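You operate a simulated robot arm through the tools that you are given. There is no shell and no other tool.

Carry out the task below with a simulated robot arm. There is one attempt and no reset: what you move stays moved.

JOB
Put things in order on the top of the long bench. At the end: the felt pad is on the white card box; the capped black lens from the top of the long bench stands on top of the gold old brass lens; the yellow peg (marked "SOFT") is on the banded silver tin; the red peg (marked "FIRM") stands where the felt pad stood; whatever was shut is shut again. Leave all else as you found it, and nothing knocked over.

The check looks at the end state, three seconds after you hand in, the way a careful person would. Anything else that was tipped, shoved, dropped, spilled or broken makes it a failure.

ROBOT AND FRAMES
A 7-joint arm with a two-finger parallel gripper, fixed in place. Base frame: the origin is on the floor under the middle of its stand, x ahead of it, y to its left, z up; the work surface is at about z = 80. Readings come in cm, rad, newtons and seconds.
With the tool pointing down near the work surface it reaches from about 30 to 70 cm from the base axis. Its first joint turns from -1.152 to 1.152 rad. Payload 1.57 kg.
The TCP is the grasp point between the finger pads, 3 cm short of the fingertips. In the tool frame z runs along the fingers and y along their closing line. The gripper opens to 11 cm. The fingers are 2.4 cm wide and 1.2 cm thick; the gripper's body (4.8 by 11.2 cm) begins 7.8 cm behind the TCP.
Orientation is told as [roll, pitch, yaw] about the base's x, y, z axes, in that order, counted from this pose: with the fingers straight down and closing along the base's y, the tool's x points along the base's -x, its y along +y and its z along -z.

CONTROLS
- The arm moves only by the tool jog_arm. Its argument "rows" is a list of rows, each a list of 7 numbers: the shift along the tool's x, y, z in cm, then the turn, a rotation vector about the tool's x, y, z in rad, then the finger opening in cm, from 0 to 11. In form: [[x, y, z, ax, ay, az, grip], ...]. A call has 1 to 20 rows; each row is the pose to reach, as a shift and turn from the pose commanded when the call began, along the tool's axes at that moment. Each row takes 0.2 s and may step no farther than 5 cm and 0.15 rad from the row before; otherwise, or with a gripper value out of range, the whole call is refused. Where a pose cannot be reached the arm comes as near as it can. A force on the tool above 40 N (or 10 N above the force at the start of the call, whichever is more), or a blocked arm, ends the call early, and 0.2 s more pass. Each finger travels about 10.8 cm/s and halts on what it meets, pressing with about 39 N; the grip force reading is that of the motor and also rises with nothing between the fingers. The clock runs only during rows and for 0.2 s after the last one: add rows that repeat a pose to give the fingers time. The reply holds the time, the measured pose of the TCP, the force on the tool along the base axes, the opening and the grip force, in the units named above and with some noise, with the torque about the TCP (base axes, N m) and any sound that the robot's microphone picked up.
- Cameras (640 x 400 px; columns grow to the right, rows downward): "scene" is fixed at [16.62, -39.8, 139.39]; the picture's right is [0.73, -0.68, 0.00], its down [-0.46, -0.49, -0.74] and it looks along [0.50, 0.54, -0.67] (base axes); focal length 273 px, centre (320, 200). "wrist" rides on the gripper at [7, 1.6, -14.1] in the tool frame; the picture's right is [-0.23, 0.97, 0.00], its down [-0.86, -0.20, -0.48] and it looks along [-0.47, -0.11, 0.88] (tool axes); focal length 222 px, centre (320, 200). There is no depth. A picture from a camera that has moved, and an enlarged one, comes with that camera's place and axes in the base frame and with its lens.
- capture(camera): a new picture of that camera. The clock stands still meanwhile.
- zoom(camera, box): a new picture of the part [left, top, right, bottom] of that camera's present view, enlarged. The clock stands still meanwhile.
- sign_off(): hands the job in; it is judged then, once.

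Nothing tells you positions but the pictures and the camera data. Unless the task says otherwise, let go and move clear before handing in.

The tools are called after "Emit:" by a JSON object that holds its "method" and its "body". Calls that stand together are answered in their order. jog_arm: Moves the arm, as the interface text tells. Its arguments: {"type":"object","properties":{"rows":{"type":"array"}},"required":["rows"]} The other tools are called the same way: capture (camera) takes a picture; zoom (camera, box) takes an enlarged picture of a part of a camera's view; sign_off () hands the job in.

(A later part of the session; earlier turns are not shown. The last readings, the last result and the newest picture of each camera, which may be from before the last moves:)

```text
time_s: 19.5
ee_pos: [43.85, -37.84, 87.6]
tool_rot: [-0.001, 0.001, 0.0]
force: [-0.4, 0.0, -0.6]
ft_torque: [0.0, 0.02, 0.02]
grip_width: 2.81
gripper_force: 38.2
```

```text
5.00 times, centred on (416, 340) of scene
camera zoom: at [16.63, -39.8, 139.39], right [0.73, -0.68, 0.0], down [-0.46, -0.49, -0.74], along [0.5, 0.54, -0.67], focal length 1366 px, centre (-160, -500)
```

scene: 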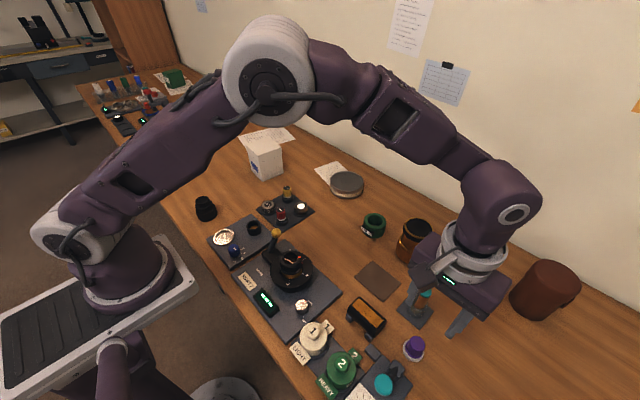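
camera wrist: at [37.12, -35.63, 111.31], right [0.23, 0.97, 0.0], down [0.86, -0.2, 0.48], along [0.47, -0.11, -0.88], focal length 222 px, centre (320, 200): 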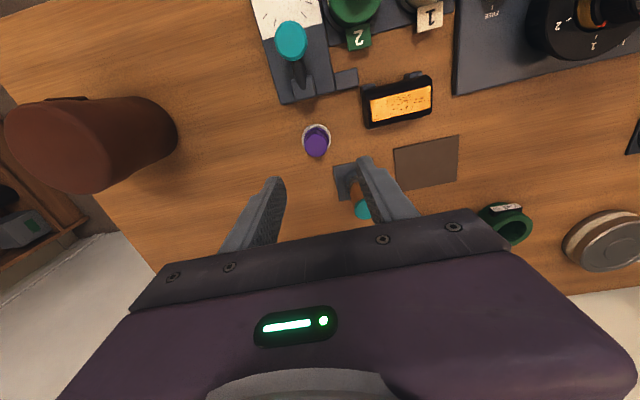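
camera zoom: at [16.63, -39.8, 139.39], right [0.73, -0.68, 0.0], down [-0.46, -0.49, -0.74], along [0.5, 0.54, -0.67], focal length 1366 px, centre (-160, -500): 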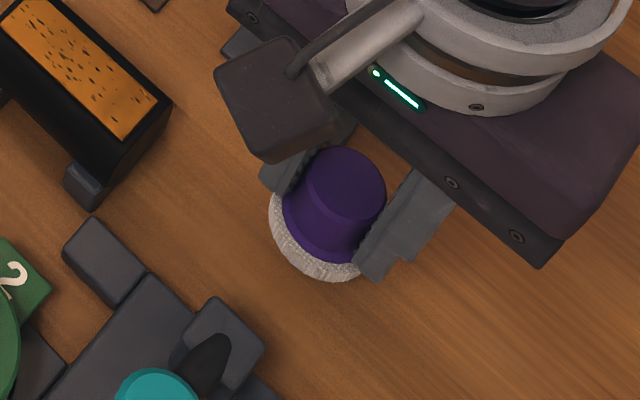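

The purple felt pad came free. I'll raise it and carry it across to above the white box.

Emit:
{"method": "jog_arm", "body": {"rows": [[0, 0, -3, 0, 0, 0, 1], [0, 0, -6, 0, 0, 0, 1], [0, 0, -9, 0, 0, 0, 1], [0, 0, -12, 0, 0, 0, 1], [-0.7, 3, -13, 0, 0, 0, 1], [-1.5, 7, -13, 0, 0, 0, 1], [-2.4, 11.5, -13, 0, 0, 0, 1], [-3.3, 16, -13, 0, 0, 0, 1], [-4.2, 20.5, -13, 0, 0, 0, 1], [-5.1, 25, -13, 0, 0, 0, 1], [-6, 29.5, -13, 0, 0, 0, 1], [-6.9, 34, -13, 0, 0, 0, 1], [-7.8, 38.5, -13, 0, 0, 0, 1], [-8.7, 43, -13, 0, 0, 0, 1], [-9.6, 47.5, -13, 0, 0, 0, 1], [-10.5, 52, -13, 0, 0, 0, 1], [-11.4, 56, -13, 0, 0, 0, 1], [-12, 59, -13, 0, 0, 0, 1], [-12.3, 60.5, -13, 0, 0, 0, 1], [-12.3, 60.5, -13, 0, 0, 0, 1]]}}

Emit:
{"method": "capture", "body": {"camera": "scene"}}

Emit:
{"method": "capture", "body": {"camera": "wrist"}}

```text
time_s: 23.7
ee_pos: [56.31, 22.68, 100.63]
tool_rot: [-0.001, 0.003, -0.001]
force: [0.3, 0.7, -0.2]
ft_torque: [-0.02, 0.0, 0.01]
grip_width: 2.82
gripper_force: 38.2
```

```text
taken
```

scene: 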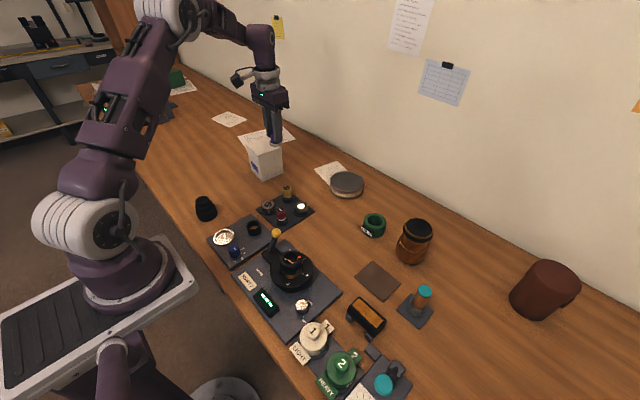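

```text
taken
camera wrist: at [49.5, 24.24, 114.77], right [0.23, 0.97, 0.0], down [0.86, -0.2, 0.48], along [0.46, -0.11, -0.88], focal length 222 px, centre (320, 200)
```

wrist: 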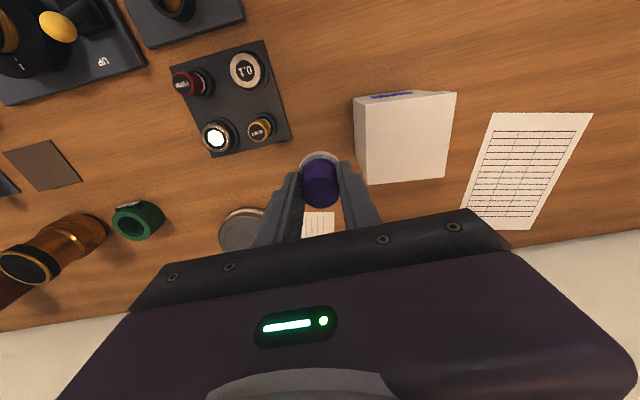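

The pad is in hand beside the box. I'll zoom the wrist view to fix the lid's corners.

Emit:
{"method": "zoom", "body": {"camera": "wrist", "box": [330, 75, 490, 200]}}

Emit:
{"method": "zoom", "body": {"camera": "scene", "box": [235, 110, 315, 190]}}

Emit:
{"method": "zoom", "body": {"camera": "wrist", "box": [150, 20, 310, 170]}}

```text
3.20 times, centred on (410, 138) of wrist
camera zoom: at [49.5, 24.24, 114.77], right [0.23, 0.97, 0.0], down [0.86, -0.2, 0.48], along [0.46, -0.11, -0.88], focal length 711 px, centre (32, 400)
```

zoom: 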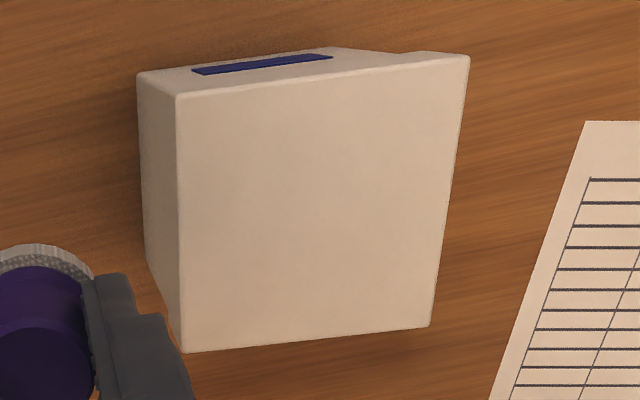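

```text
5.00 times, centred on (275, 150) of scene
camera zoom: at [16.63, -39.8, 139.39], right [0.73, -0.68, 0.0], down [-0.46, -0.49, -0.74], along [0.5, 0.54, -0.67], focal length 1366 px, centre (545, 450)
```

zoom: 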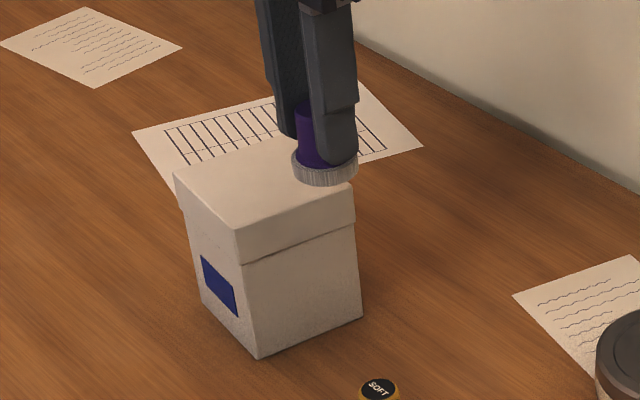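

```text
2.67 times, centred on (230, 95) of wrist
camera zoom: at [49.5, 24.24, 114.77], right [0.23, 0.97, 0.0], down [0.86, -0.2, 0.48], along [0.46, -0.11, -0.88], focal length 592 px, centre (560, 480)
```

zoom: 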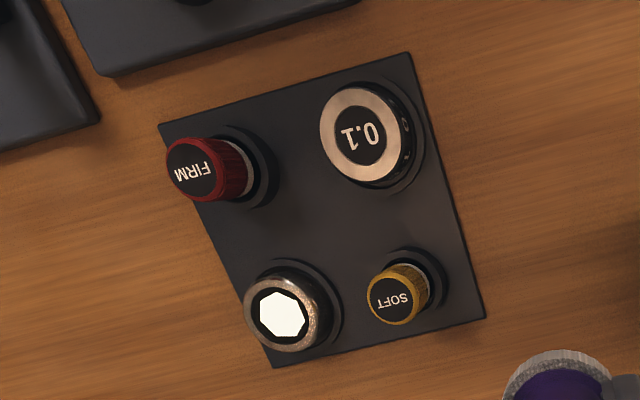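

The lid centre comes out at about (57.65, 32.2), with its top near z 90.5. I'll move over it and lower in stages.

Emit:
{"method": "jog_arm", "body": {"rows": [[-0.5, 3.5, 0, 0, 0, 0, 1], [-1.0, 7, 0, 0, 0, 0, 1], [-1.4, 9.5, 0, 0, 0, 0, 1], [-1.4, 9.5, 0, 0, 0, 0, 1], [-1.4, 9.5, 2, 0, 0, 0, 1], [-1.4, 9.5, 3.5, 0, 0, 0, 1], [-1.4, 9.5, 4.3, 0, 0, 0, 1], [-1.4, 9.5, 4.3, 0, 0, 0, 1]]}}

Emit:
{"method": "zoom", "body": {"camera": "scene", "box": [235, 110, 315, 190]}}

Emit:
{"method": "zoom", "body": {"camera": "wrist", "box": [220, 100, 420, 225]}}

```text
time_s: 25.5
ee_pos: [57.48, 32.3, 96.17]
tool_rot: [-0.001, 0.001, 0.002]
force: [0.3, -1.1, 0.0]
ft_torque: [-0.01, 0.02, -0.02]
grip_width: 2.81
gripper_force: 38.2
```

```text
5.00 times, centred on (275, 150) of scene
camera zoom: at [16.63, -39.8, 139.39], right [0.73, -0.68, 0.0], down [-0.46, -0.49, -0.74], along [0.5, 0.54, -0.67], focal length 1366 px, centre (545, 450)
```

zoom: 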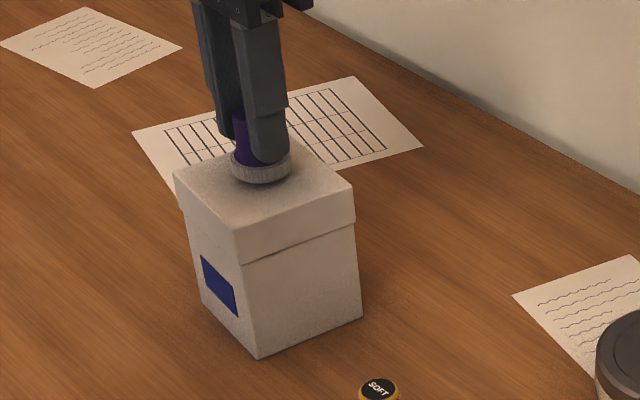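

```text
3.20 times, centred on (320, 162) of wrist
camera zoom: at [50.65, 33.84, 110.29], right [0.23, 0.97, 0.0], down [0.86, -0.2, 0.48], along [0.46, -0.11, -0.88], focal length 711 px, centre (320, 320)
```

zoom: 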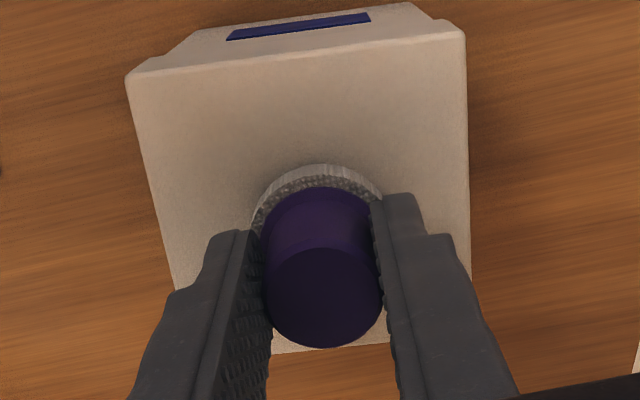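

The pad is centred over the lid. I'll lower gently until it touches.

Emit:
{"method": "jog_arm", "body": {"rows": [[0, 0, 0.3, 0, 0, 0, 1], [0, 0, 0.6, 0, 0, 0, 1], [0, 0, 0.7, 0, 0, 0, 1], [0, 0, 0.7, 0, 0, 0, 1]]}}

Emit:
{"method": "zoom", "body": {"camera": "scene", "box": [235, 120, 295, 170]}}

```text
time_s: 26.5
ee_pos: [57.6, 32.26, 95.67]
tool_rot: [0.001, -0.002, 0.001]
force: [-6.9, -3.4, 27.6]
ft_torque: [-0.18, 0.27, 0.05]
grip_width: 2.81
gripper_force: 38.3
```

```text
8.00 times, centred on (265, 145) of scene
camera zoom: at [16.56, -39.84, 139.39], right [0.73, -0.68, 0.0], down [-0.46, -0.49, -0.74], along [0.5, 0.54, -0.67], focal length 2186 px, centre (760, 640)
```

zoom: 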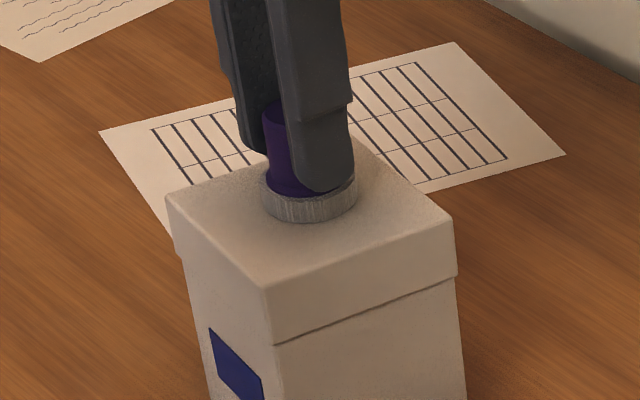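

It made contact at 27 N, so the lid is at about z 91. I'll ease the pressure before letting go.

Emit:
{"method": "jog_arm", "body": {"rows": [[0, 0, -0.05, 0, 0, 0, 1], [0, 0, -0.08, 0, 0, 0, 1], [0, 0, -0.08, 0, 0, 0, 1]]}}

```text
time_s: 27.3
ee_pos: [57.72, 32.17, 95.62]
tool_rot: [0.002, -0.002, 0.001]
force: [4.6, -0.5, 24.8]
ft_torque: [-0.04, -0.31, 0.02]
grip_width: 2.82
gripper_force: 38.4
```

Emit:
{"method": "jog_arm", "body": {"rows": [[0, 0, -0.05, 0, 0, 0, 1], [0, 0, -0.1, 0, 0, 0, 1], [0, 0, -0.1, 0, 0, 0, 1]]}}

```text
time_s: 28.1
ee_pos: [57.49, 32.2, 95.7]
tool_rot: [0.0, 0.003, -0.001]
force: [4.3, 4.5, 10.7]
ft_torque: [0.16, -0.33, 0.01]
grip_width: 2.77
gripper_force: 38.0
```

Emit:
{"method": "jog_arm", "body": {"rows": [[0, 0, -0.03, 0, 0, 0, 1], [0, 0, -0.06, 0, 0, 0, 1], [0, 0, -0.06, 0, 0, 0, 1]]}}

```text
time_s: 28.9
ee_pos: [57.53, 32.22, 95.61]
tool_rot: [-0.003, 0.002, -0.001]
force: [0.4, 0.9, -0.4]
ft_torque: [0.02, -0.01, 0.02]
grip_width: 2.82
gripper_force: 37.9
```

The load is off. I'll open the fingers and go straight up.

Emit:
{"method": "jog_arm", "body": {"rows": [[0, 0, 0, 0, 0, 0, 2.9], [0, 0, 0, 0, 0, 0, 3.4], [0, 0, 0, 0, 0, 0, 4.2], [0, 0, 0, 0, 0, 0, 5.0], [0, 0, -0.5, 0, 0, 0, 5.2], [0, 0, -3, 0, 0, 0, 5.2], [0, 0, -7, 0, 0, 0, 5.2], [0, 0, -11, 0, 0, 0, 5.2], [0, 0, -11, 0, 0, 0, 5.2]]}}

Emit:
{"method": "zoom", "body": {"camera": "scene", "box": [225, 110, 305, 190]}}

Emit:
{"method": "capture", "body": {"camera": "wrist"}}

```text
time_s: 30.9
ee_pos: [57.24, 31.9, 106.15]
tool_rot: [-0.003, 0.003, -0.004]
force: [0.4, 0.0, 1.1]
ft_torque: [-0.01, -0.02, -0.04]
grip_width: 5.21
gripper_force: 0.0
out of reach, approached as far as the arm can: row 8, 9
```

```text
5.00 times, centred on (265, 150) of scene
camera zoom: at [16.62, -39.8, 139.39], right [0.73, -0.68, 0.0], down [-0.46, -0.49, -0.74], along [0.5, 0.54, -0.67], focal length 1366 px, centre (595, 450)
```

zoom: 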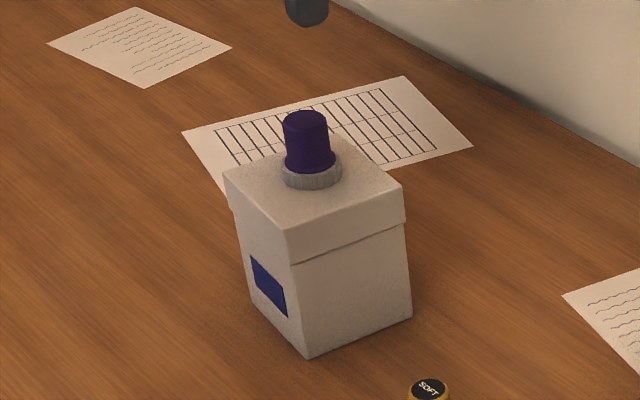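

```text
taken
camera wrist: at [50.33, 33.58, 120.23], right [0.23, 0.97, 0.0], down [0.86, -0.2, 0.48], along [0.46, -0.11, -0.88], focal length 222 px, centre (320, 200)
```

wrist: 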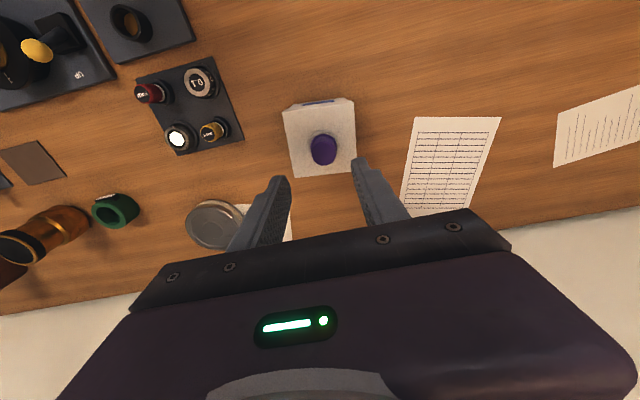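

The felt pad stands on the box lid. Next is the red FIRM peg near (46.15, 8.5), so I'll move above it for a close look.

Emit:
{"method": "jog_arm", "body": {"rows": [[2, -4, 0, 0, 0, 0, 5.2], [4, -8, 0, 0, 0, 0, 5.2], [6, -12, 1.5, 0, 0, 0, 5.2], [8, -16, 3, 0, 0, 0, 5.2], [10, -20, 5, 0, 0, 0, 5.2], [11, -23.3, 7.5, 0, 0, 0, 5.2], [11, -23.3, 9, 0, 0, 0, 5.2], [11, -23.3, 9, 0, 0, 0, 5.2], [11, -23.3, 9, 0, 0, 0, 5.2]]}}

Emit:
{"method": "capture", "body": {"camera": "wrist"}}

Emit:
{"method": "zoom", "body": {"camera": "wrist", "box": [240, 80, 440, 205]}}

Emit:
{"method": "zoom", "body": {"camera": "scene", "box": [240, 165, 330, 240]}}

```text
time_s: 32.9
ee_pos: [57.24, 31.99, 105.94]
tool_rot: [-0.005, 0.005, 0.0]
force: [0.2, 0.2, 0.5]
ft_torque: [0.03, 0.03, 0.01]
grip_width: 5.22
gripper_force: 0.0
out of reach, approached as far as the arm can: row 1, 2, 3, 4, 5, 6, 7, 8, 9
```

```text
taken
camera wrist: at [50.31, 33.61, 120.23], right [0.23, 0.97, 0.0], down [0.86, -0.2, 0.48], along [0.46, -0.11, -0.88], focal length 222 px, centre (320, 200)
```

wrist: 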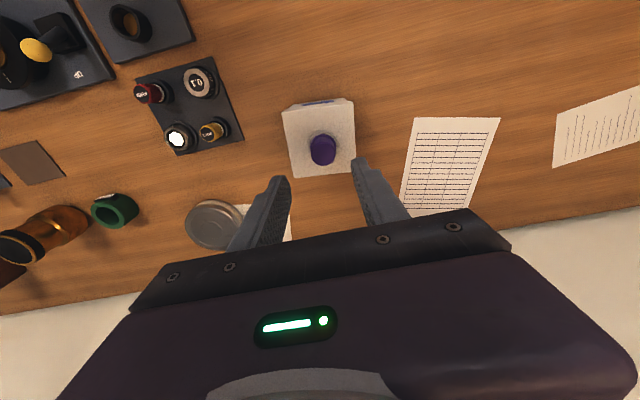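

```text
3.20 times, centred on (340, 142) of wrist
camera zoom: at [50.31, 33.61, 120.23], right [0.23, 0.97, 0.0], down [0.86, -0.2, 0.48], along [0.46, -0.11, -0.88], focal length 711 px, centre (256, 384)
```

zoom: 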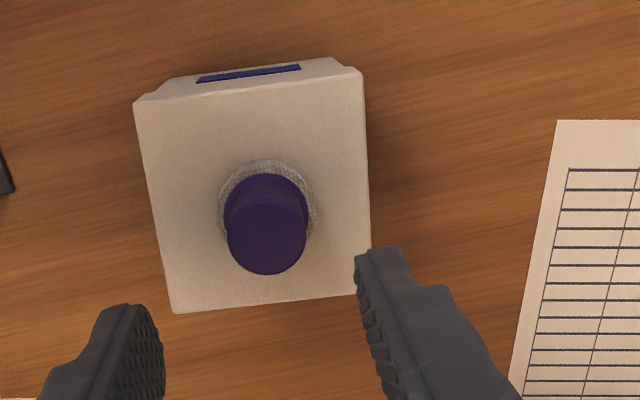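

```text
5.33 times, centred on (285, 202) of scene
camera zoom: at [16.62, -39.8, 139.39], right [0.73, -0.68, 0.0], down [-0.46, -0.49, -0.74], along [0.5, 0.54, -0.67], focal length 1457 px, centre (507, 187)
```

zoom: 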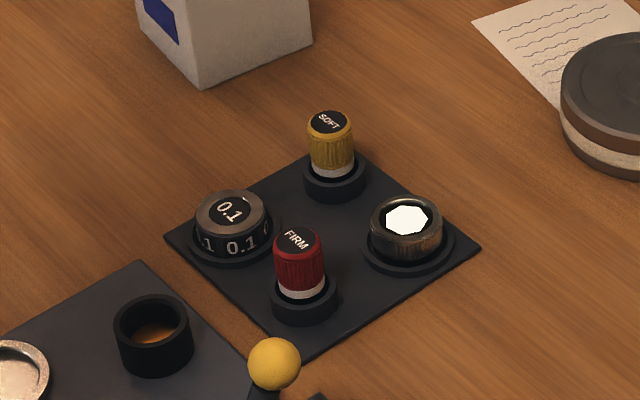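

The arm is stretched at its limit and didn't follow that move. I'll first bring it in with a small, direct motion down and toward the base.

Emit:
{"method": "jog_arm", "body": {"rows": [[1, 0, 1, 0, 0, 0, 5.2], [2, 0, 2, 0, 0, 0, 5.2], [3, 0, 3, 0, 0, 0, 5.2], [3, 0, 3, 0, 0, 0, 5.2]]}}

```text
time_s: 33.9
ee_pos: [53.31, 32.48, 103.36]
tool_rot: [0.001, 0.002, -0.003]
force: [-0.2, 0.1, -0.4]
ft_torque: [-0.02, 0.0, 0.0]
grip_width: 5.22
gripper_force: 0.1
```

The arm is free again. Now I'll go above the red peg.

Emit:
{"method": "jog_arm", "body": {"rows": [[1.3, -4.5, 0, 0, 0, 0, 5.2], [2.6, -9, 0, 0, 0, 0, 5.2], [3.9, -13.5, 1, 0, 0, 0, 5.2], [5.2, -18, 2.5, 0, 0, 0, 5.2], [6.5, -22, 4.5, 0, 0, 0, 5.2], [7.1, -24, 6, 0, 0, 0, 5.2], [7.1, -24, 6, 0, 0, 0, 5.2], [7.1, -24, 6, 0, 0, 0, 5.2]]}}

Emit:
{"method": "capture", "body": {"camera": "wrist"}}

Emit:
{"method": "zoom", "body": {"camera": "wrist", "box": [240, 80, 440, 205]}}

```text
time_s: 35.7
ee_pos: [45.66, 8.8, 97.11]
tool_rot: [-0.003, 0.001, 0.0]
force: [0.6, -0.4, 0.3]
ft_torque: [0.03, 0.0, -0.03]
grip_width: 5.24
gripper_force: 0.0
```

```text
taken
camera wrist: at [38.69, 10.31, 111.24], right [0.23, 0.97, 0.0], down [0.86, -0.2, 0.48], along [0.47, -0.11, -0.88], focal length 222 px, centre (320, 200)
```

wrist: 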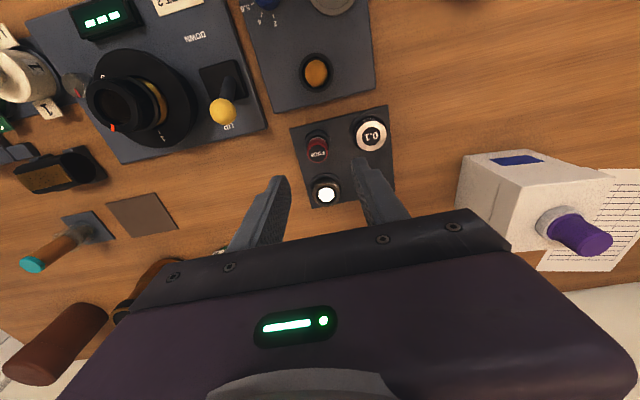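

```text
3.20 times, centred on (340, 142) of wrist
camera zoom: at [38.69, 10.31, 111.24], right [0.23, 0.97, 0.0], down [0.86, -0.2, 0.48], along [0.47, -0.11, -0.88], focal length 711 px, centre (256, 384)
```

zoom: 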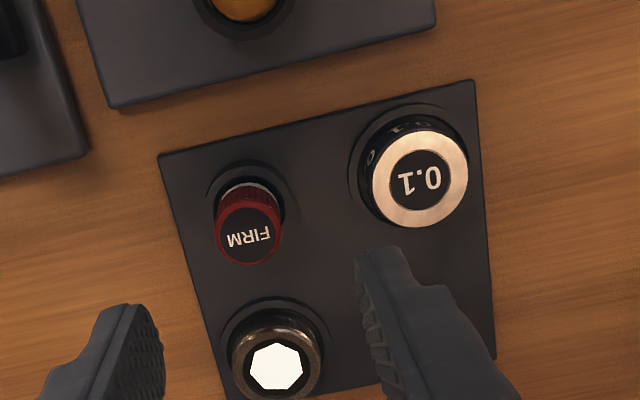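

Red peg's axis is at about (46.12, 8.2). I'll align and descend, stopping just above its socket ring.

Emit:
{"method": "jog_arm", "body": {"rows": [[-0.43, -0.5, 0, 0, 0, 0, 5], [-0.43, -0.5, 3.5, 0, 0, 0, 5], [-0.43, -0.5, 7, 0, 0, 0, 5], [-0.43, -0.5, 9.5, 0, 0, 0, 5], [-0.43, -0.5, 11, 0, 0, 0, 5], [-0.43, -0.5, 11.3, 0, 0, 0, 5], [-0.43, -0.5, 11.3, 0, 0, 0, 5]]}}

Emit:
{"method": "zoom", "body": {"camera": "wrist", "box": [220, 100, 420, 225]}}

Emit:
{"method": "zoom", "body": {"camera": "scene", "box": [250, 185, 310, 235]}}

```text
time_s: 37.3
ee_pos: [46.18, 8.19, 86.01]
tool_rot: [0.001, 0.002, 0.001]
force: [1.0, -0.1, -1.5]
ft_torque: [-0.02, -0.01, -0.01]
grip_width: 5.0
gripper_force: 0.0
```

```text
3.20 times, centred on (320, 162) of wrist
camera zoom: at [39.3, 9.92, 100.11], right [0.23, 0.97, 0.0], down [0.86, -0.2, 0.48], along [0.47, -0.11, -0.88], focal length 711 px, centre (320, 320)
```

zoom: 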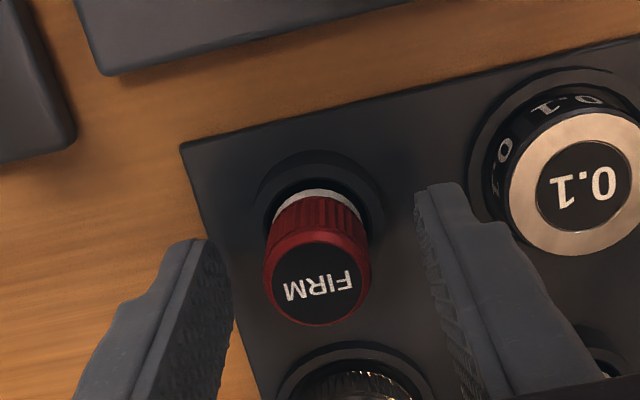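

```text
8.00 times, centred on (280, 210) of scene
camera zoom: at [16.62, -39.8, 139.39], right [0.73, -0.68, 0.0], down [-0.46, -0.49, -0.74], along [0.5, 0.54, -0.67], focal length 2186 px, centre (640, 120)
```

zoom: 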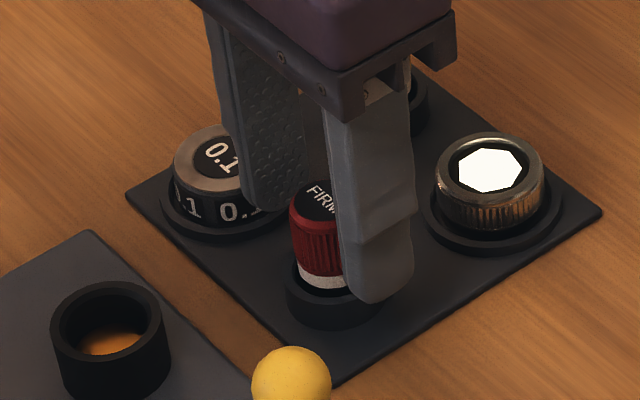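

The fingers straddle the peg evenly. I'll drop 0.4 cm, close, and lift gently.

Emit:
{"method": "jog_arm", "body": {"rows": [[0, 0, 0.2, 0, 0, 0, 5], [0, 0, 0.4, 0, 0, 0, 5], [0, 0, 0.4, 0, 0, 0, 4], [0, 0, 0.4, 0, 0, 0, 3.2], [0, 0, 0.4, 0, 0, 0, 2.4], [0, 0, 0.4, 0, 0, 0, 1.4], [0, 0, 0.4, 0, 0, 0, 0.6], [0, 0, 0.4, 0, 0, 0, 0.6]]}}

Emit:
{"method": "zoom", "body": {"camera": "wrist", "box": [220, 100, 420, 225]}}

```text
time_s: 39.1
ee_pos: [46.24, 8.16, 85.58]
tool_rot: [0.0, 0.001, 0.001]
force: [-0.1, 0.1, -0.1]
ft_torque: [0.02, 0.02, 0.0]
grip_width: 2.55
gripper_force: 36.8
```

```text
3.20 times, centred on (320, 162) of wrist
camera zoom: at [39.26, 9.89, 99.71], right [0.23, 0.97, 0.0], down [0.86, -0.2, 0.48], along [0.47, -0.11, -0.88], focal length 711 px, centre (320, 320)
```

zoom: 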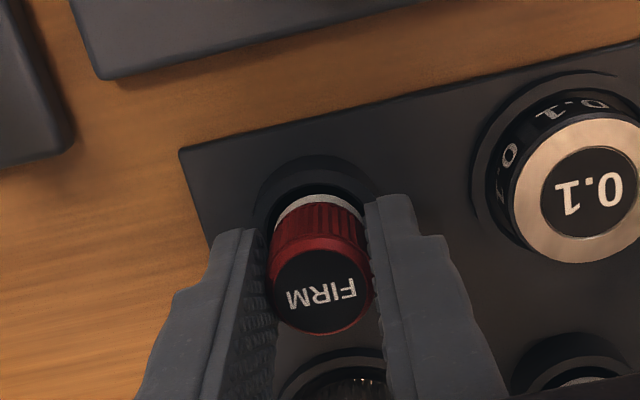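

Emit:
{"method": "jog_arm", "body": {"rows": [[0, 0, -0.1, 0, 0, 0, 0.6], [0, 0, -0.3, 0, 0, 0, 0.6], [0, 0, -0.6, 0, 0, 0, 0.6], [0, 0, -1.0, 0, 0, 0, 0.6], [0, 0, -1.0, 0, 0, 0, 0.6]]}}

Emit:
{"method": "zoom", "body": {"camera": "scene", "box": [250, 185, 310, 235]}}

```text
time_s: 40.3
ee_pos: [46.16, 8.35, 86.77]
tool_rot: [-0.003, 0.002, 0.001]
force: [0.5, -1.1, 0.4]
ft_torque: [-0.04, 0.01, 0.02]
grip_width: 2.52
gripper_force: 36.9
```

```text
8.00 times, centred on (280, 210) of scene
camera zoom: at [16.63, -39.81, 139.39], right [0.73, -0.68, 0.0], down [-0.46, -0.49, -0.74], along [0.5, 0.54, -0.67], focal length 2186 px, centre (640, 120)
```

zoom: 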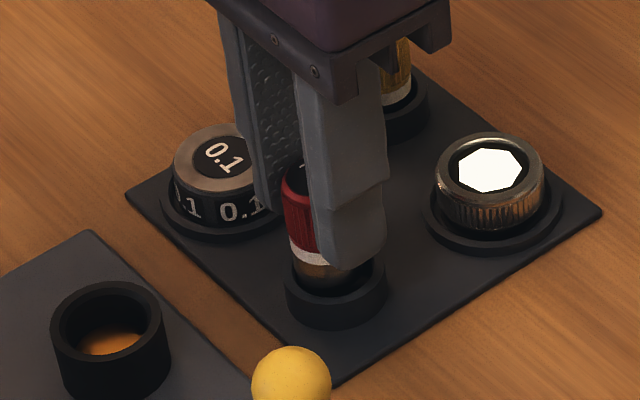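

The peg slides out freely. I'll lift it clear of the socket and check its full length.

Emit:
{"method": "jog_arm", "body": {"rows": [[0, 0, -0.5, 0, 0, 0, 0.6], [0, 0, -1.0, 0, 0, 0, 0.6], [0, 0, -2.0, 0, 0, 0, 0.6], [0, 0, -4, 0, 0, 0, 0.6], [0, 0, -7, 0, 0, 0, 0.6], [0, 0, -10, 0, 0, 0, 0.6], [0, 0, -10, 0, 0, 0, 0.6]]}}

Emit:
{"method": "zoom", "body": {"camera": "scene", "box": [250, 145, 320, 235]}}

Emit:
{"method": "capture", "body": {"camera": "wrist"}}

Emit:
{"method": "zoom", "body": {"camera": "wrist", "box": [220, 60, 420, 225]}}

```text
time_s: 41.9
ee_pos: [45.9, 8.26, 96.92]
tool_rot: [-0.003, 0.002, 0.0]
force: [0.3, 0.2, -1.1]
ft_torque: [0.0, -0.01, 0.0]
grip_width: 2.52
gripper_force: 37.3
```

```text
4.44 times, centred on (285, 190) of scene
camera zoom: at [16.62, -39.8, 139.39], right [0.73, -0.68, 0.0], down [-0.46, -0.49, -0.74], along [0.5, 0.54, -0.67], focal length 1214 px, centre (476, 244)
```

zoom: 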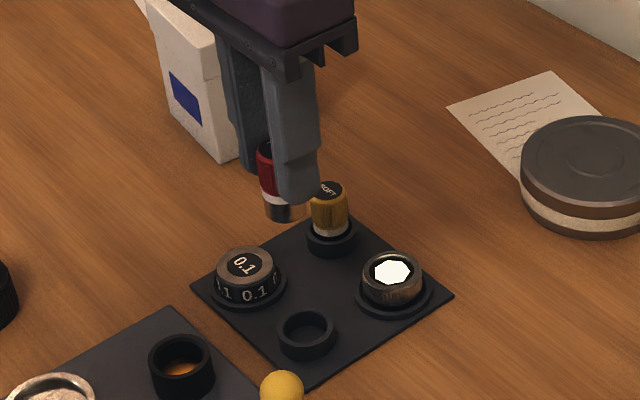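

```text
taken
camera wrist: at [39.09, 9.95, 111.06], right [0.23, 0.97, 0.0], down [0.86, -0.2, 0.48], along [0.47, -0.11, -0.88], focal length 222 px, centre (320, 200)
```

wrist: 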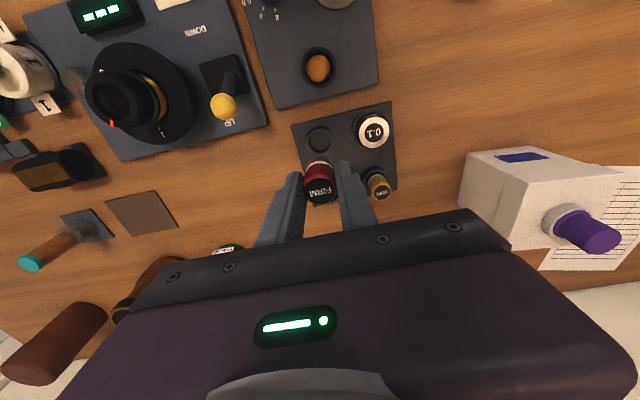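

```text
2.42 times, centred on (320, 142) of wrist
camera zoom: at [39.09, 9.95, 111.06], right [0.23, 0.97, 0.0], down [0.86, -0.2, 0.48], along [0.47, -0.11, -0.88], focal length 538 px, centre (320, 339)
```

zoom: 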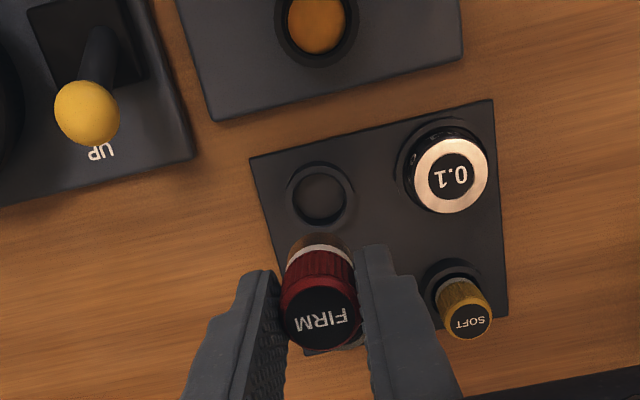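

The red peg is out; its bottom is about 5.5 cm below the TCP. I'll carry it to the felt pad's old spot at (43.9, −37.75).

Emit:
{"method": "jog_arm", "body": {"rows": [[0, 0, -2, 0, 0, 0, 0.6], [0, -2, -3.5, 0, 0, 0, 0.6], [0.2, -6, -3.5, 0, 0, 0, 0.6], [0.4, -10.5, -3.5, 0, 0, 0, 0.6], [0.6, -15, -3.5, 0, 0, 0, 0.6], [0.9, -19.5, -3.5, 0, 0, 0, 0.6], [1.1, -24, -3.5, 0, 0, 0, 0.6], [1.3, -28.5, -3.5, 0, 0, 0, 0.6], [1.5, -33, -3.5, 0, 0, 0, 0.6], [1.7, -37.5, -3.5, 0, 0, 0, 0.6], [1.9, -41.5, -3.5, 0, 0, 0, 0.6], [2.1, -44.5, -3.5, 0, 0, 0, 0.6], [2.15, -46, -3.5, 0, 0, 0, 0.6], [2.15, -46, -3.5, 0, 0, 0, 0.6], [2.15, -46, -3.5, 0, 0, 0, 0.6]]}}

Emit:
{"method": "capture", "body": {"camera": "wrist"}}

Emit:
{"method": "capture", "body": {"camera": "scene"}}

```text
time_s: 45.1
ee_pos: [43.91, -37.67, 100.13]
tool_rot: [-0.003, 0.002, 0.001]
force: [0.1, 0.1, 0.6]
ft_torque: [-0.03, -0.02, 0.0]
grip_width: 2.5
gripper_force: 36.7
```

```text
taken
camera wrist: at [37.01, -36.04, 114.28], right [0.23, 0.97, 0.0], down [0.86, -0.2, 0.48], along [0.47, -0.11, -0.88], focal length 222 px, centre (320, 200)
```

wrist: 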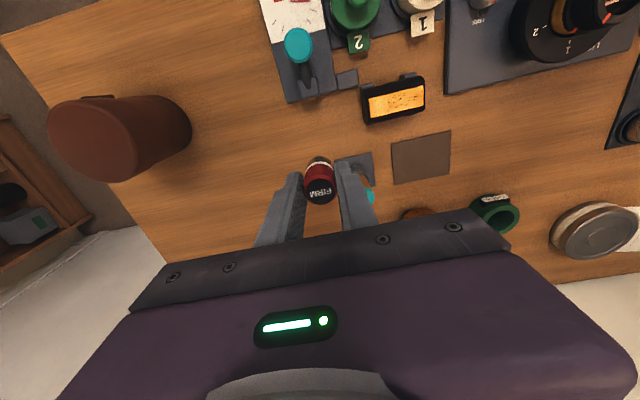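

```text
taken
```

scene: 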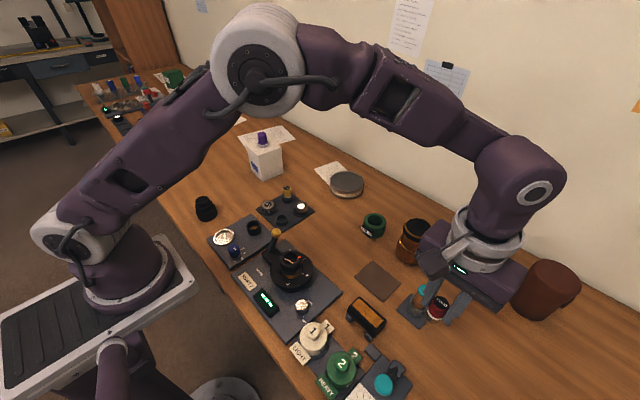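

I'm over the old pad spot. I'll descend to just above the bench, then touch down slowly.

Emit:
{"method": "jog_arm", "body": {"rows": [[0, -0.05, 4, 0, 0, 0, 0.6], [0, -0.05, 8, 0, 0, 0, 0.6], [0, -0.05, 11, 0, 0, 0, 0.6], [0, -0.05, 13, 0, 0, 0, 0.6], [0, -0.05, 13.8, 0, 0, 0, 0.6], [0, -0.05, 13.8, 0, 0, 0, 0.6], [0, -0.05, 13.8, 0, 0, 0, 0.6]]}}

Emit:
{"method": "zoom", "body": {"camera": "scene", "box": [376, 310, 456, 380]}}

```text
time_s: 46.7
ee_pos: [44.0, -37.84, 86.66]
tool_rot: [-0.003, 0.003, 0.002]
force: [0.5, 0.4, 0.3]
ft_torque: [0.02, 0.0, 0.01]
grip_width: 2.54
gripper_force: 36.6
```

```text
5.71 times, centred on (416, 345) of scene
camera zoom: at [16.63, -39.8, 139.39], right [0.73, -0.68, 0.0], down [-0.46, -0.49, -0.74], along [0.5, 0.54, -0.67], focal length 1561 px, centre (-229, -629)
```

zoom: 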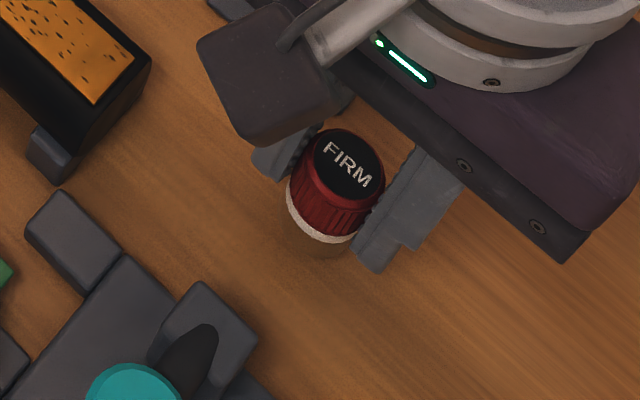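

I'll continue down in small steps.

Emit:
{"method": "jog_arm", "body": {"rows": [[0, 0, 0.2, 0, 0, 0, 0.6], [0, 0, 0.4, 0, 0, 0, 0.6], [0, 0, 0.55, 0, 0, 0, 0.6], [0, 0, 0.55, 0, 0, 0, 0.6]]}}

```text
time_s: 47.7
ee_pos: [43.8, -37.82, 85.99]
tool_rot: [-0.004, 0.0, 0.0]
force: [-0.3, 0.6, -0.5]
ft_torque: [0.01, -0.01, -0.01]
grip_width: 2.52
gripper_force: 36.5
```

Emit:
{"method": "jog_arm", "body": {"rows": [[0, 0, 0.1, 0, 0, 0, 0.6], [0, 0, 0.2, 0, 0, 0, 0.6], [0, 0, 0.2, 0, 0, 0, 0.6]]}}

```text
time_s: 48.5
ee_pos: [43.84, -37.79, 85.8]
tool_rot: [-0.003, 0.002, 0.0]
force: [0.4, -0.3, 0.1]
ft_torque: [0.01, -0.02, -0.01]
grip_width: 2.54
gripper_force: 36.7
```

Emit:
{"method": "jog_arm", "body": {"rows": [[0, 0, 0.08, 0, 0, 0, 0.6], [0, 0, 0.15, 0, 0, 0, 0.6], [0, 0, 0.15, 0, 0, 0, 0.6]]}}

Emit:
{"method": "zoom", "body": {"camera": "scene", "box": [396, 325, 436, 360]}}

```text
time_s: 49.3
ee_pos: [43.96, -37.87, 85.57]
tool_rot: [-0.001, 0.002, 0.002]
force: [-0.1, 0.0, 0.1]
ft_torque: [0.0, -0.03, -0.03]
grip_width: 2.52
gripper_force: 36.6
```

```text
11.43 times, centred on (416, 342) of scene
camera zoom: at [16.63, -39.8, 139.39], right [0.73, -0.68, 0.0], down [-0.46, -0.49, -0.74], along [0.5, 0.54, -0.67], focal length 3123 px, centre (-777, -1429)
```

zoom: 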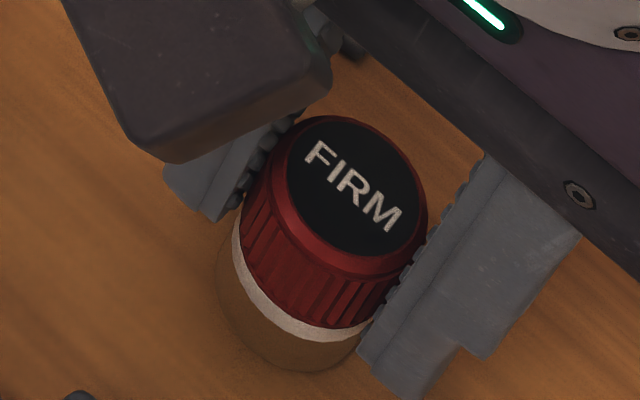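

Still no contact; the gap looks like a couple of millimetres at most. I'll keep going finely.

Emit:
{"method": "jog_arm", "body": {"rows": [[0, 0, 0.05, 0, 0, 0, 0.6], [0, 0, 0.1, 0, 0, 0, 0.6], [0, 0, 0.1, 0, 0, 0, 0.6]]}}

```text
time_s: 50.1
ee_pos: [43.89, -37.89, 85.44]
tool_rot: [-0.002, 0.002, -0.001]
force: [0.3, 0.7, -0.5]
ft_torque: [0.01, 0.01, 0.01]
grip_width: 2.54
gripper_force: 36.2
```

Emit:
{"method": "jog_arm", "body": {"rows": [[0, 0, 0.05, 0, 0, 0, 0.6], [0, 0, 0.1, 0, 0, 0, 0.6], [0, 0, 0.1, 0, 0, 0, 0.6]]}}

```text
time_s: 50.9
ee_pos: [43.88, -37.76, 85.27]
tool_rot: [-0.002, 0.003, 0.001]
force: [-0.2, 0.9, 0.8]
ft_torque: [-0.01, 0.0, 0.02]
grip_width: 2.51
gripper_force: 36.7
```

Emit:
{"method": "jog_arm", "body": {"rows": [[0, 0, 0.04, 0, 0, 0, 0.6], [0, 0, 0.08, 0, 0, 0, 0.6], [0, 0, 0.08, 0, 0, 0, 0.6]]}}

Emit:
{"method": "zoom", "body": {"camera": "scene", "box": [396, 325, 436, 360]}}

```text
time_s: 51.7
ee_pos: [43.98, -37.68, 85.17]
tool_rot: [0.0, 0.002, 0.0]
force: [-0.1, -0.2, -1.4]
ft_torque: [-0.01, 0.04, 0.01]
grip_width: 2.53
gripper_force: 37.1
```

```text
11.43 times, centred on (416, 342) of scene
camera zoom: at [16.63, -39.8, 139.39], right [0.73, -0.68, 0.0], down [-0.46, -0.49, -0.74], along [0.5, 0.54, -0.67], focal length 3123 px, centre (-777, -1429)
```

zoom: 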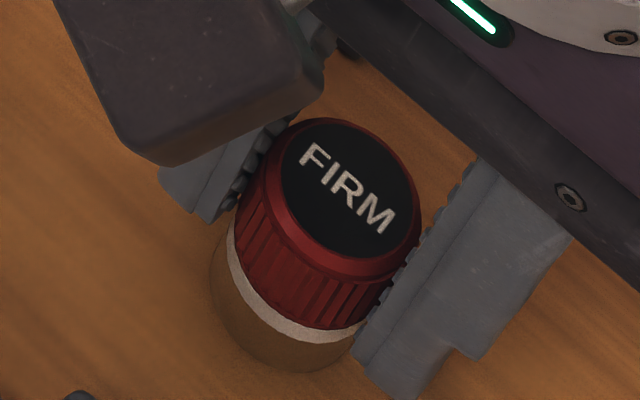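

Emit:
{"method": "jog_arm", "body": {"rows": [[0, 0, 0.05, 0, 0, 0, 0.6], [0, 0, 0.1, 0, 0, 0, 0.6], [0, 0, 0.1, 0, 0, 0, 0.6]]}}

```text
time_s: 52.5
ee_pos: [43.79, -37.77, 85.26]
tool_rot: [-0.002, 0.0, 0.0]
force: [0.4, 2.1, 8.2]
ft_torque: [0.04, -0.03, 0.02]
grip_width: 2.54
gripper_force: 36.0
```

The peg has touched down with 8 N. I'll ease back a touch, release, and go up.

Emit:
{"method": "jog_arm", "body": {"rows": [[0, 0, -0.04, 0, 0, 0, 0.6], [0, 0, -0.05, 0, 0, 0, 2.4], [0, 0, -0.05, 0, 0, 0, 2.8], [0, 0, -0.05, 0, 0, 0, 3.4], [0, 0, -0.05, 0, 0, 0, 4.2], [0, 0, -0.05, 0, 0, 0, 5.0], [0, 0, -0.5, 0, 0, 0, 5.0], [0, 0, -3, 0, 0, 0, 5.0], [0, 0, -7, 0, 0, 0, 5.0], [0, 0, -12, 0, 0, 0, 5.0], [0, 0, -12, 0, 0, 0, 5.0]]}}

Emit:
{"method": "zoom", "body": {"camera": "scene", "box": [376, 310, 456, 380]}}

Emit:
{"method": "capture", "body": {"camera": "wrist"}}

```text
time_s: 54.9
ee_pos: [44.05, -37.75, 97.15]
tool_rot: [-0.001, 0.003, 0.0]
force: [-0.3, -0.8, 0.5]
ft_torque: [0.0, 0.01, 0.01]
grip_width: 5.0
gripper_force: 0.0
```

```text
5.71 times, centred on (416, 345) of scene
camera zoom: at [16.62, -39.8, 139.39], right [0.73, -0.68, 0.0], down [-0.46, -0.49, -0.74], along [0.5, 0.54, -0.67], focal length 1561 px, centre (-229, -629)
```

zoom: 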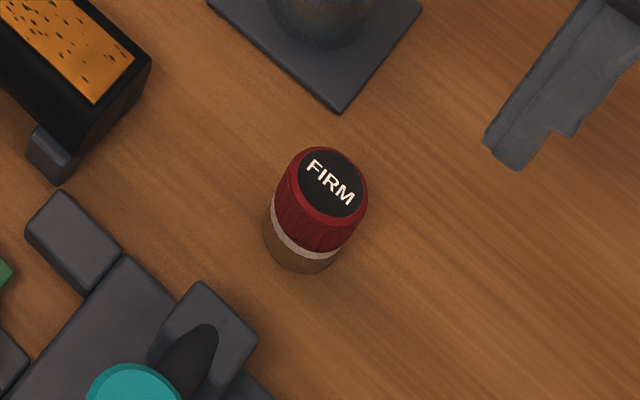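

```text
taken
camera wrist: at [37.09, -36.14, 111.29], right [0.23, 0.97, 0.0], down [0.86, -0.2, 0.48], along [0.46, -0.11, -0.88], focal length 222 px, centre (320, 200)
```

wrist: 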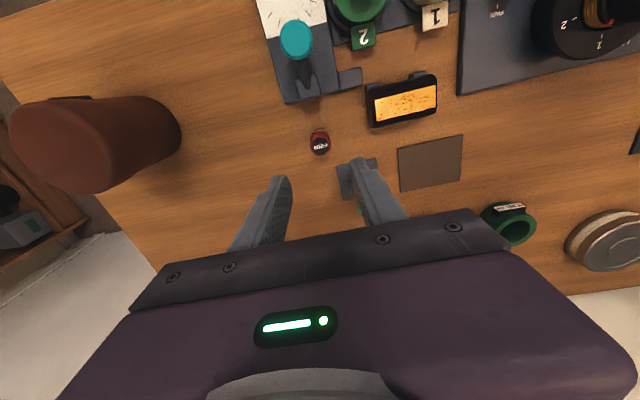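

The red peg stands where the pad stood. Next I'll move above the yellow SOFT peg near (53.5, 14.9).

Emit:
{"method": "jog_arm", "body": {"rows": [[0, 0, -1.5, 0, 0, 0, 5], [-0.7, 4, -1.5, 0, 0, 0, 5], [-1.5, 8.5, -1.5, 0, 0, 0, 5], [-2.3, 13, -1.5, 0, 0, 0, 5], [-3.1, 17.5, -1.5, 0, 0, 0, 5], [-3.9, 22, -1.5, 0, 0, 0, 5], [-4.7, 26.5, -1.5, 0, 0, 0, 5], [-5.5, 31, -1.5, 0, 0, 0, 5], [-6.3, 35.5, -1.5, 0, 0, 0, 5], [-7.1, 40, -1.5, 0, 0, 0, 5], [-7.9, 44.5, -1.5, 0, 0, 0, 5], [-8.6, 48.5, -1.5, 0, 0, 0, 5], [-9.2, 51.5, -1, 0, 0, 0, 5], [-9.4, 52.5, -0.5, 0, 0, 0, 5], [-9.4, 52.5, -0.5, 0, 0, 0, 5], [-9.4, 52.5, -0.5, 0, 0, 0, 5]]}}

Emit:
{"method": "zoom", "body": {"camera": "wrist", "box": [240, 80, 440, 205]}}

Emit:
{"method": "capture", "body": {"camera": "wrist"}}

```text
time_s: 58.3
ee_pos: [53.11, 14.72, 97.76]
tool_rot: [-0.002, 0.002, -0.001]
force: [0.2, 0.3, 0.1]
ft_torque: [0.01, 0.01, 0.0]
grip_width: 5.03
gripper_force: 0.1
```

```text
3.20 times, centred on (340, 142) of wrist
camera zoom: at [46.27, 16.36, 111.83], right [0.23, 0.97, 0.0], down [0.86, -0.2, 0.48], along [0.46, -0.11, -0.88], focal length 711 px, centre (256, 384)
```

zoom: 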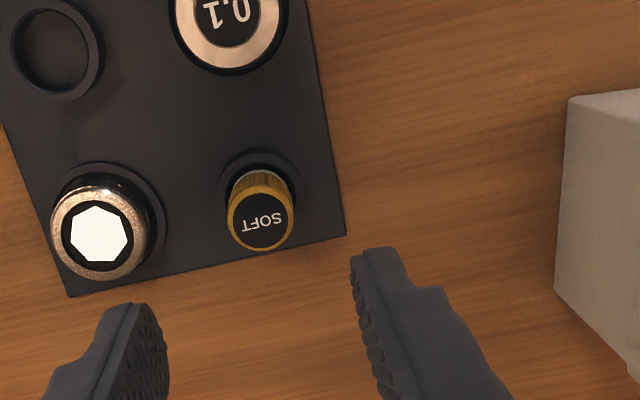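

```text
taken
camera wrist: at [46.27, 16.36, 111.83], right [0.23, 0.97, 0.0], down [0.86, -0.2, 0.48], along [0.46, -0.11, -0.88], focal length 222 px, centre (320, 200)
```

wrist: 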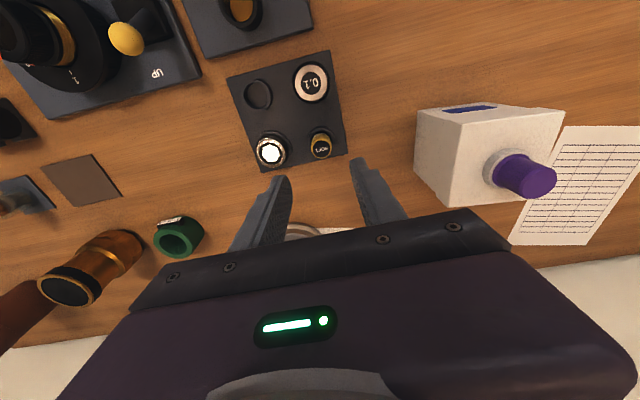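

Yellow peg's axis is at about (53.4, 14.85). I'll align and descend beside it, with a slightly narrower opening to clear the lit button.

Emit:
{"method": "jog_arm", "body": {"rows": [[-0.2, 0.12, 0, 0, 0, 0, 4.4], [-0.2, 0.12, 4, 0, 0, 0, 4.4], [-0.2, 0.12, 8, 0, 0, 0, 4.4], [-0.2, 0.12, 10.5, 0, 0, 0, 4.4], [-0.2, 0.12, 11.6, 0, 0, 0, 4.4], [-0.2, 0.12, 11.6, 0, 0, 0, 4.4], [-0.2, 0.12, 11.6, 0, 0, 0, 4.4]]}}

Emit:
{"method": "zoom", "body": {"camera": "wrist", "box": [220, 100, 420, 225]}}

Emit:
{"method": "zoom", "body": {"camera": "scene", "box": [255, 165, 315, 225]}}

```text
time_s: 59.9
ee_pos: [53.44, 14.59, 85.9]
tool_rot: [-0.001, 0.002, -0.001]
force: [0.4, 0.2, 0.7]
ft_torque: [0.0, -0.05, -0.03]
grip_width: 4.39
gripper_force: 0.0
```

```text
3.20 times, centred on (320, 162) of wrist
camera zoom: at [46.51, 16.28, 100.15], right [0.23, 0.97, 0.0], down [0.86, -0.2, 0.48], along [0.46, -0.11, -0.88], focal length 711 px, centre (320, 320)
```

zoom: 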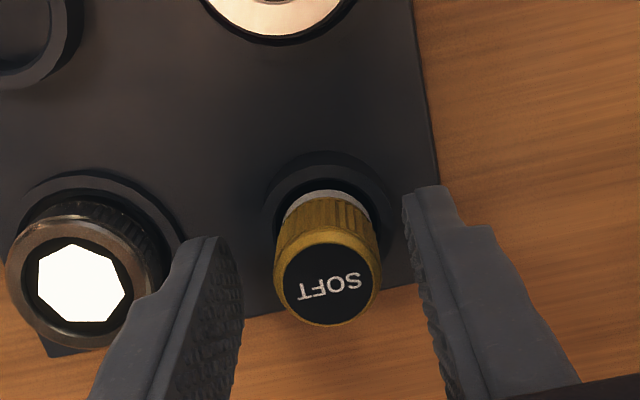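

```text
6.67 times, centred on (285, 195) of scene
camera zoom: at [16.62, -39.8, 139.39], right [0.73, -0.68, 0.0], down [-0.46, -0.49, -0.74], along [0.5, 0.54, -0.67], focal length 1822 px, centre (553, 233)
```

zoom: 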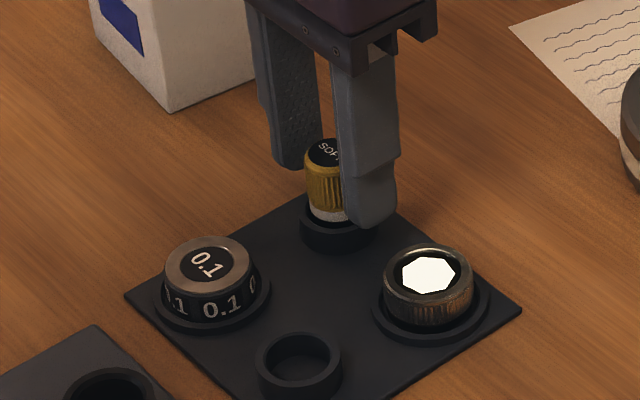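

The peg is about 0.17 cm toward +y from the finger centre. I'll shift, drop slightly and close.

Emit:
{"method": "jog_arm", "body": {"rows": [[0, 0.17, 0, 0, 0, 0, 4.4], [0, 0.17, 0.35, 0, 0, 0, 4.4], [0, 0.17, 0.35, 0, 0, 0, 3.8], [0, 0.17, 0.35, 0, 0, 0, 3.2], [0, 0.17, 0.35, 0, 0, 0, 2.4], [0, 0.17, 0.35, 0, 0, 0, 1.4], [0, 0.17, 0.35, 0, 0, 0, 0.6], [0, 0.17, 0.35, 0, 0, 0, 0.6]]}}

```text
time_s: 61.7
ee_pos: [53.48, 14.97, 85.64]
tool_rot: [-0.002, 0.003, -0.002]
force: [0.0, -0.7, 0.1]
ft_torque: [-0.01, -0.02, -0.03]
grip_width: 2.52
gripper_force: 36.6
```

The yellow peg is gripped at 2.52 cm. I'll lift it straight out.

Emit:
{"method": "jog_arm", "body": {"rows": [[0, 0, -0.1, 0, 0, 0, 0.6], [0, 0, -0.4, 0, 0, 0, 0.6], [0, 0, -1.0, 0, 0, 0, 0.6], [0, 0, -2.0, 0, 0, 0, 0.6], [0, 0, -4, 0, 0, 0, 0.6], [0, 0, -7, 0, 0, 0, 0.6], [0, 0, -10, 0, 0, 0, 0.6], [0, 0, -10, 0, 0, 0, 0.6]]}}

Emit:
{"method": "capture", "body": {"camera": "wrist"}}

Emit:
{"method": "zoom", "body": {"camera": "scene", "box": [250, 125, 380, 225]}}

```text
time_s: 63.5
ee_pos: [53.48, 15.3, 95.64]
tool_rot: [-0.002, 0.001, 0.0]
force: [0.0, 0.6, -0.4]
ft_torque: [0.0, -0.02, -0.01]
grip_width: 2.54
gripper_force: 36.1
```

```text
taken
camera wrist: at [46.59, 16.94, 109.81], right [0.23, 0.97, 0.0], down [0.86, -0.2, 0.48], along [0.47, -0.11, -0.88], focal length 222 px, centre (320, 200)
```

wrist: 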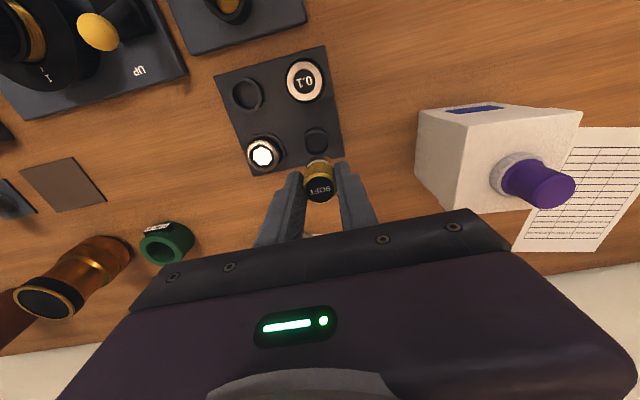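

```text
4.00 times, centred on (315, 175) of scene
camera zoom: at [16.62, -39.8, 139.39], right [0.73, -0.68, 0.0], down [-0.46, -0.49, -0.74], along [0.5, 0.54, -0.67], focal length 1093 px, centre (340, 300)
```

zoom: 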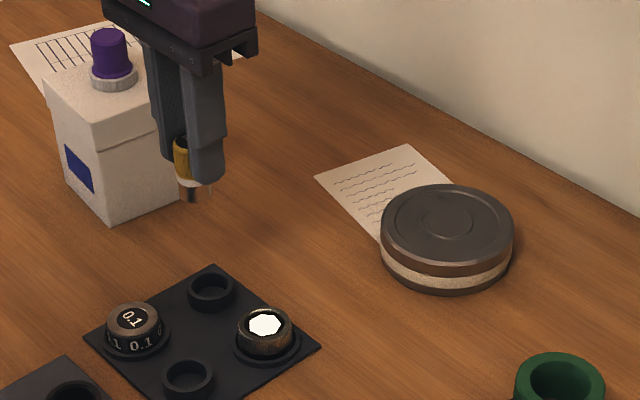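

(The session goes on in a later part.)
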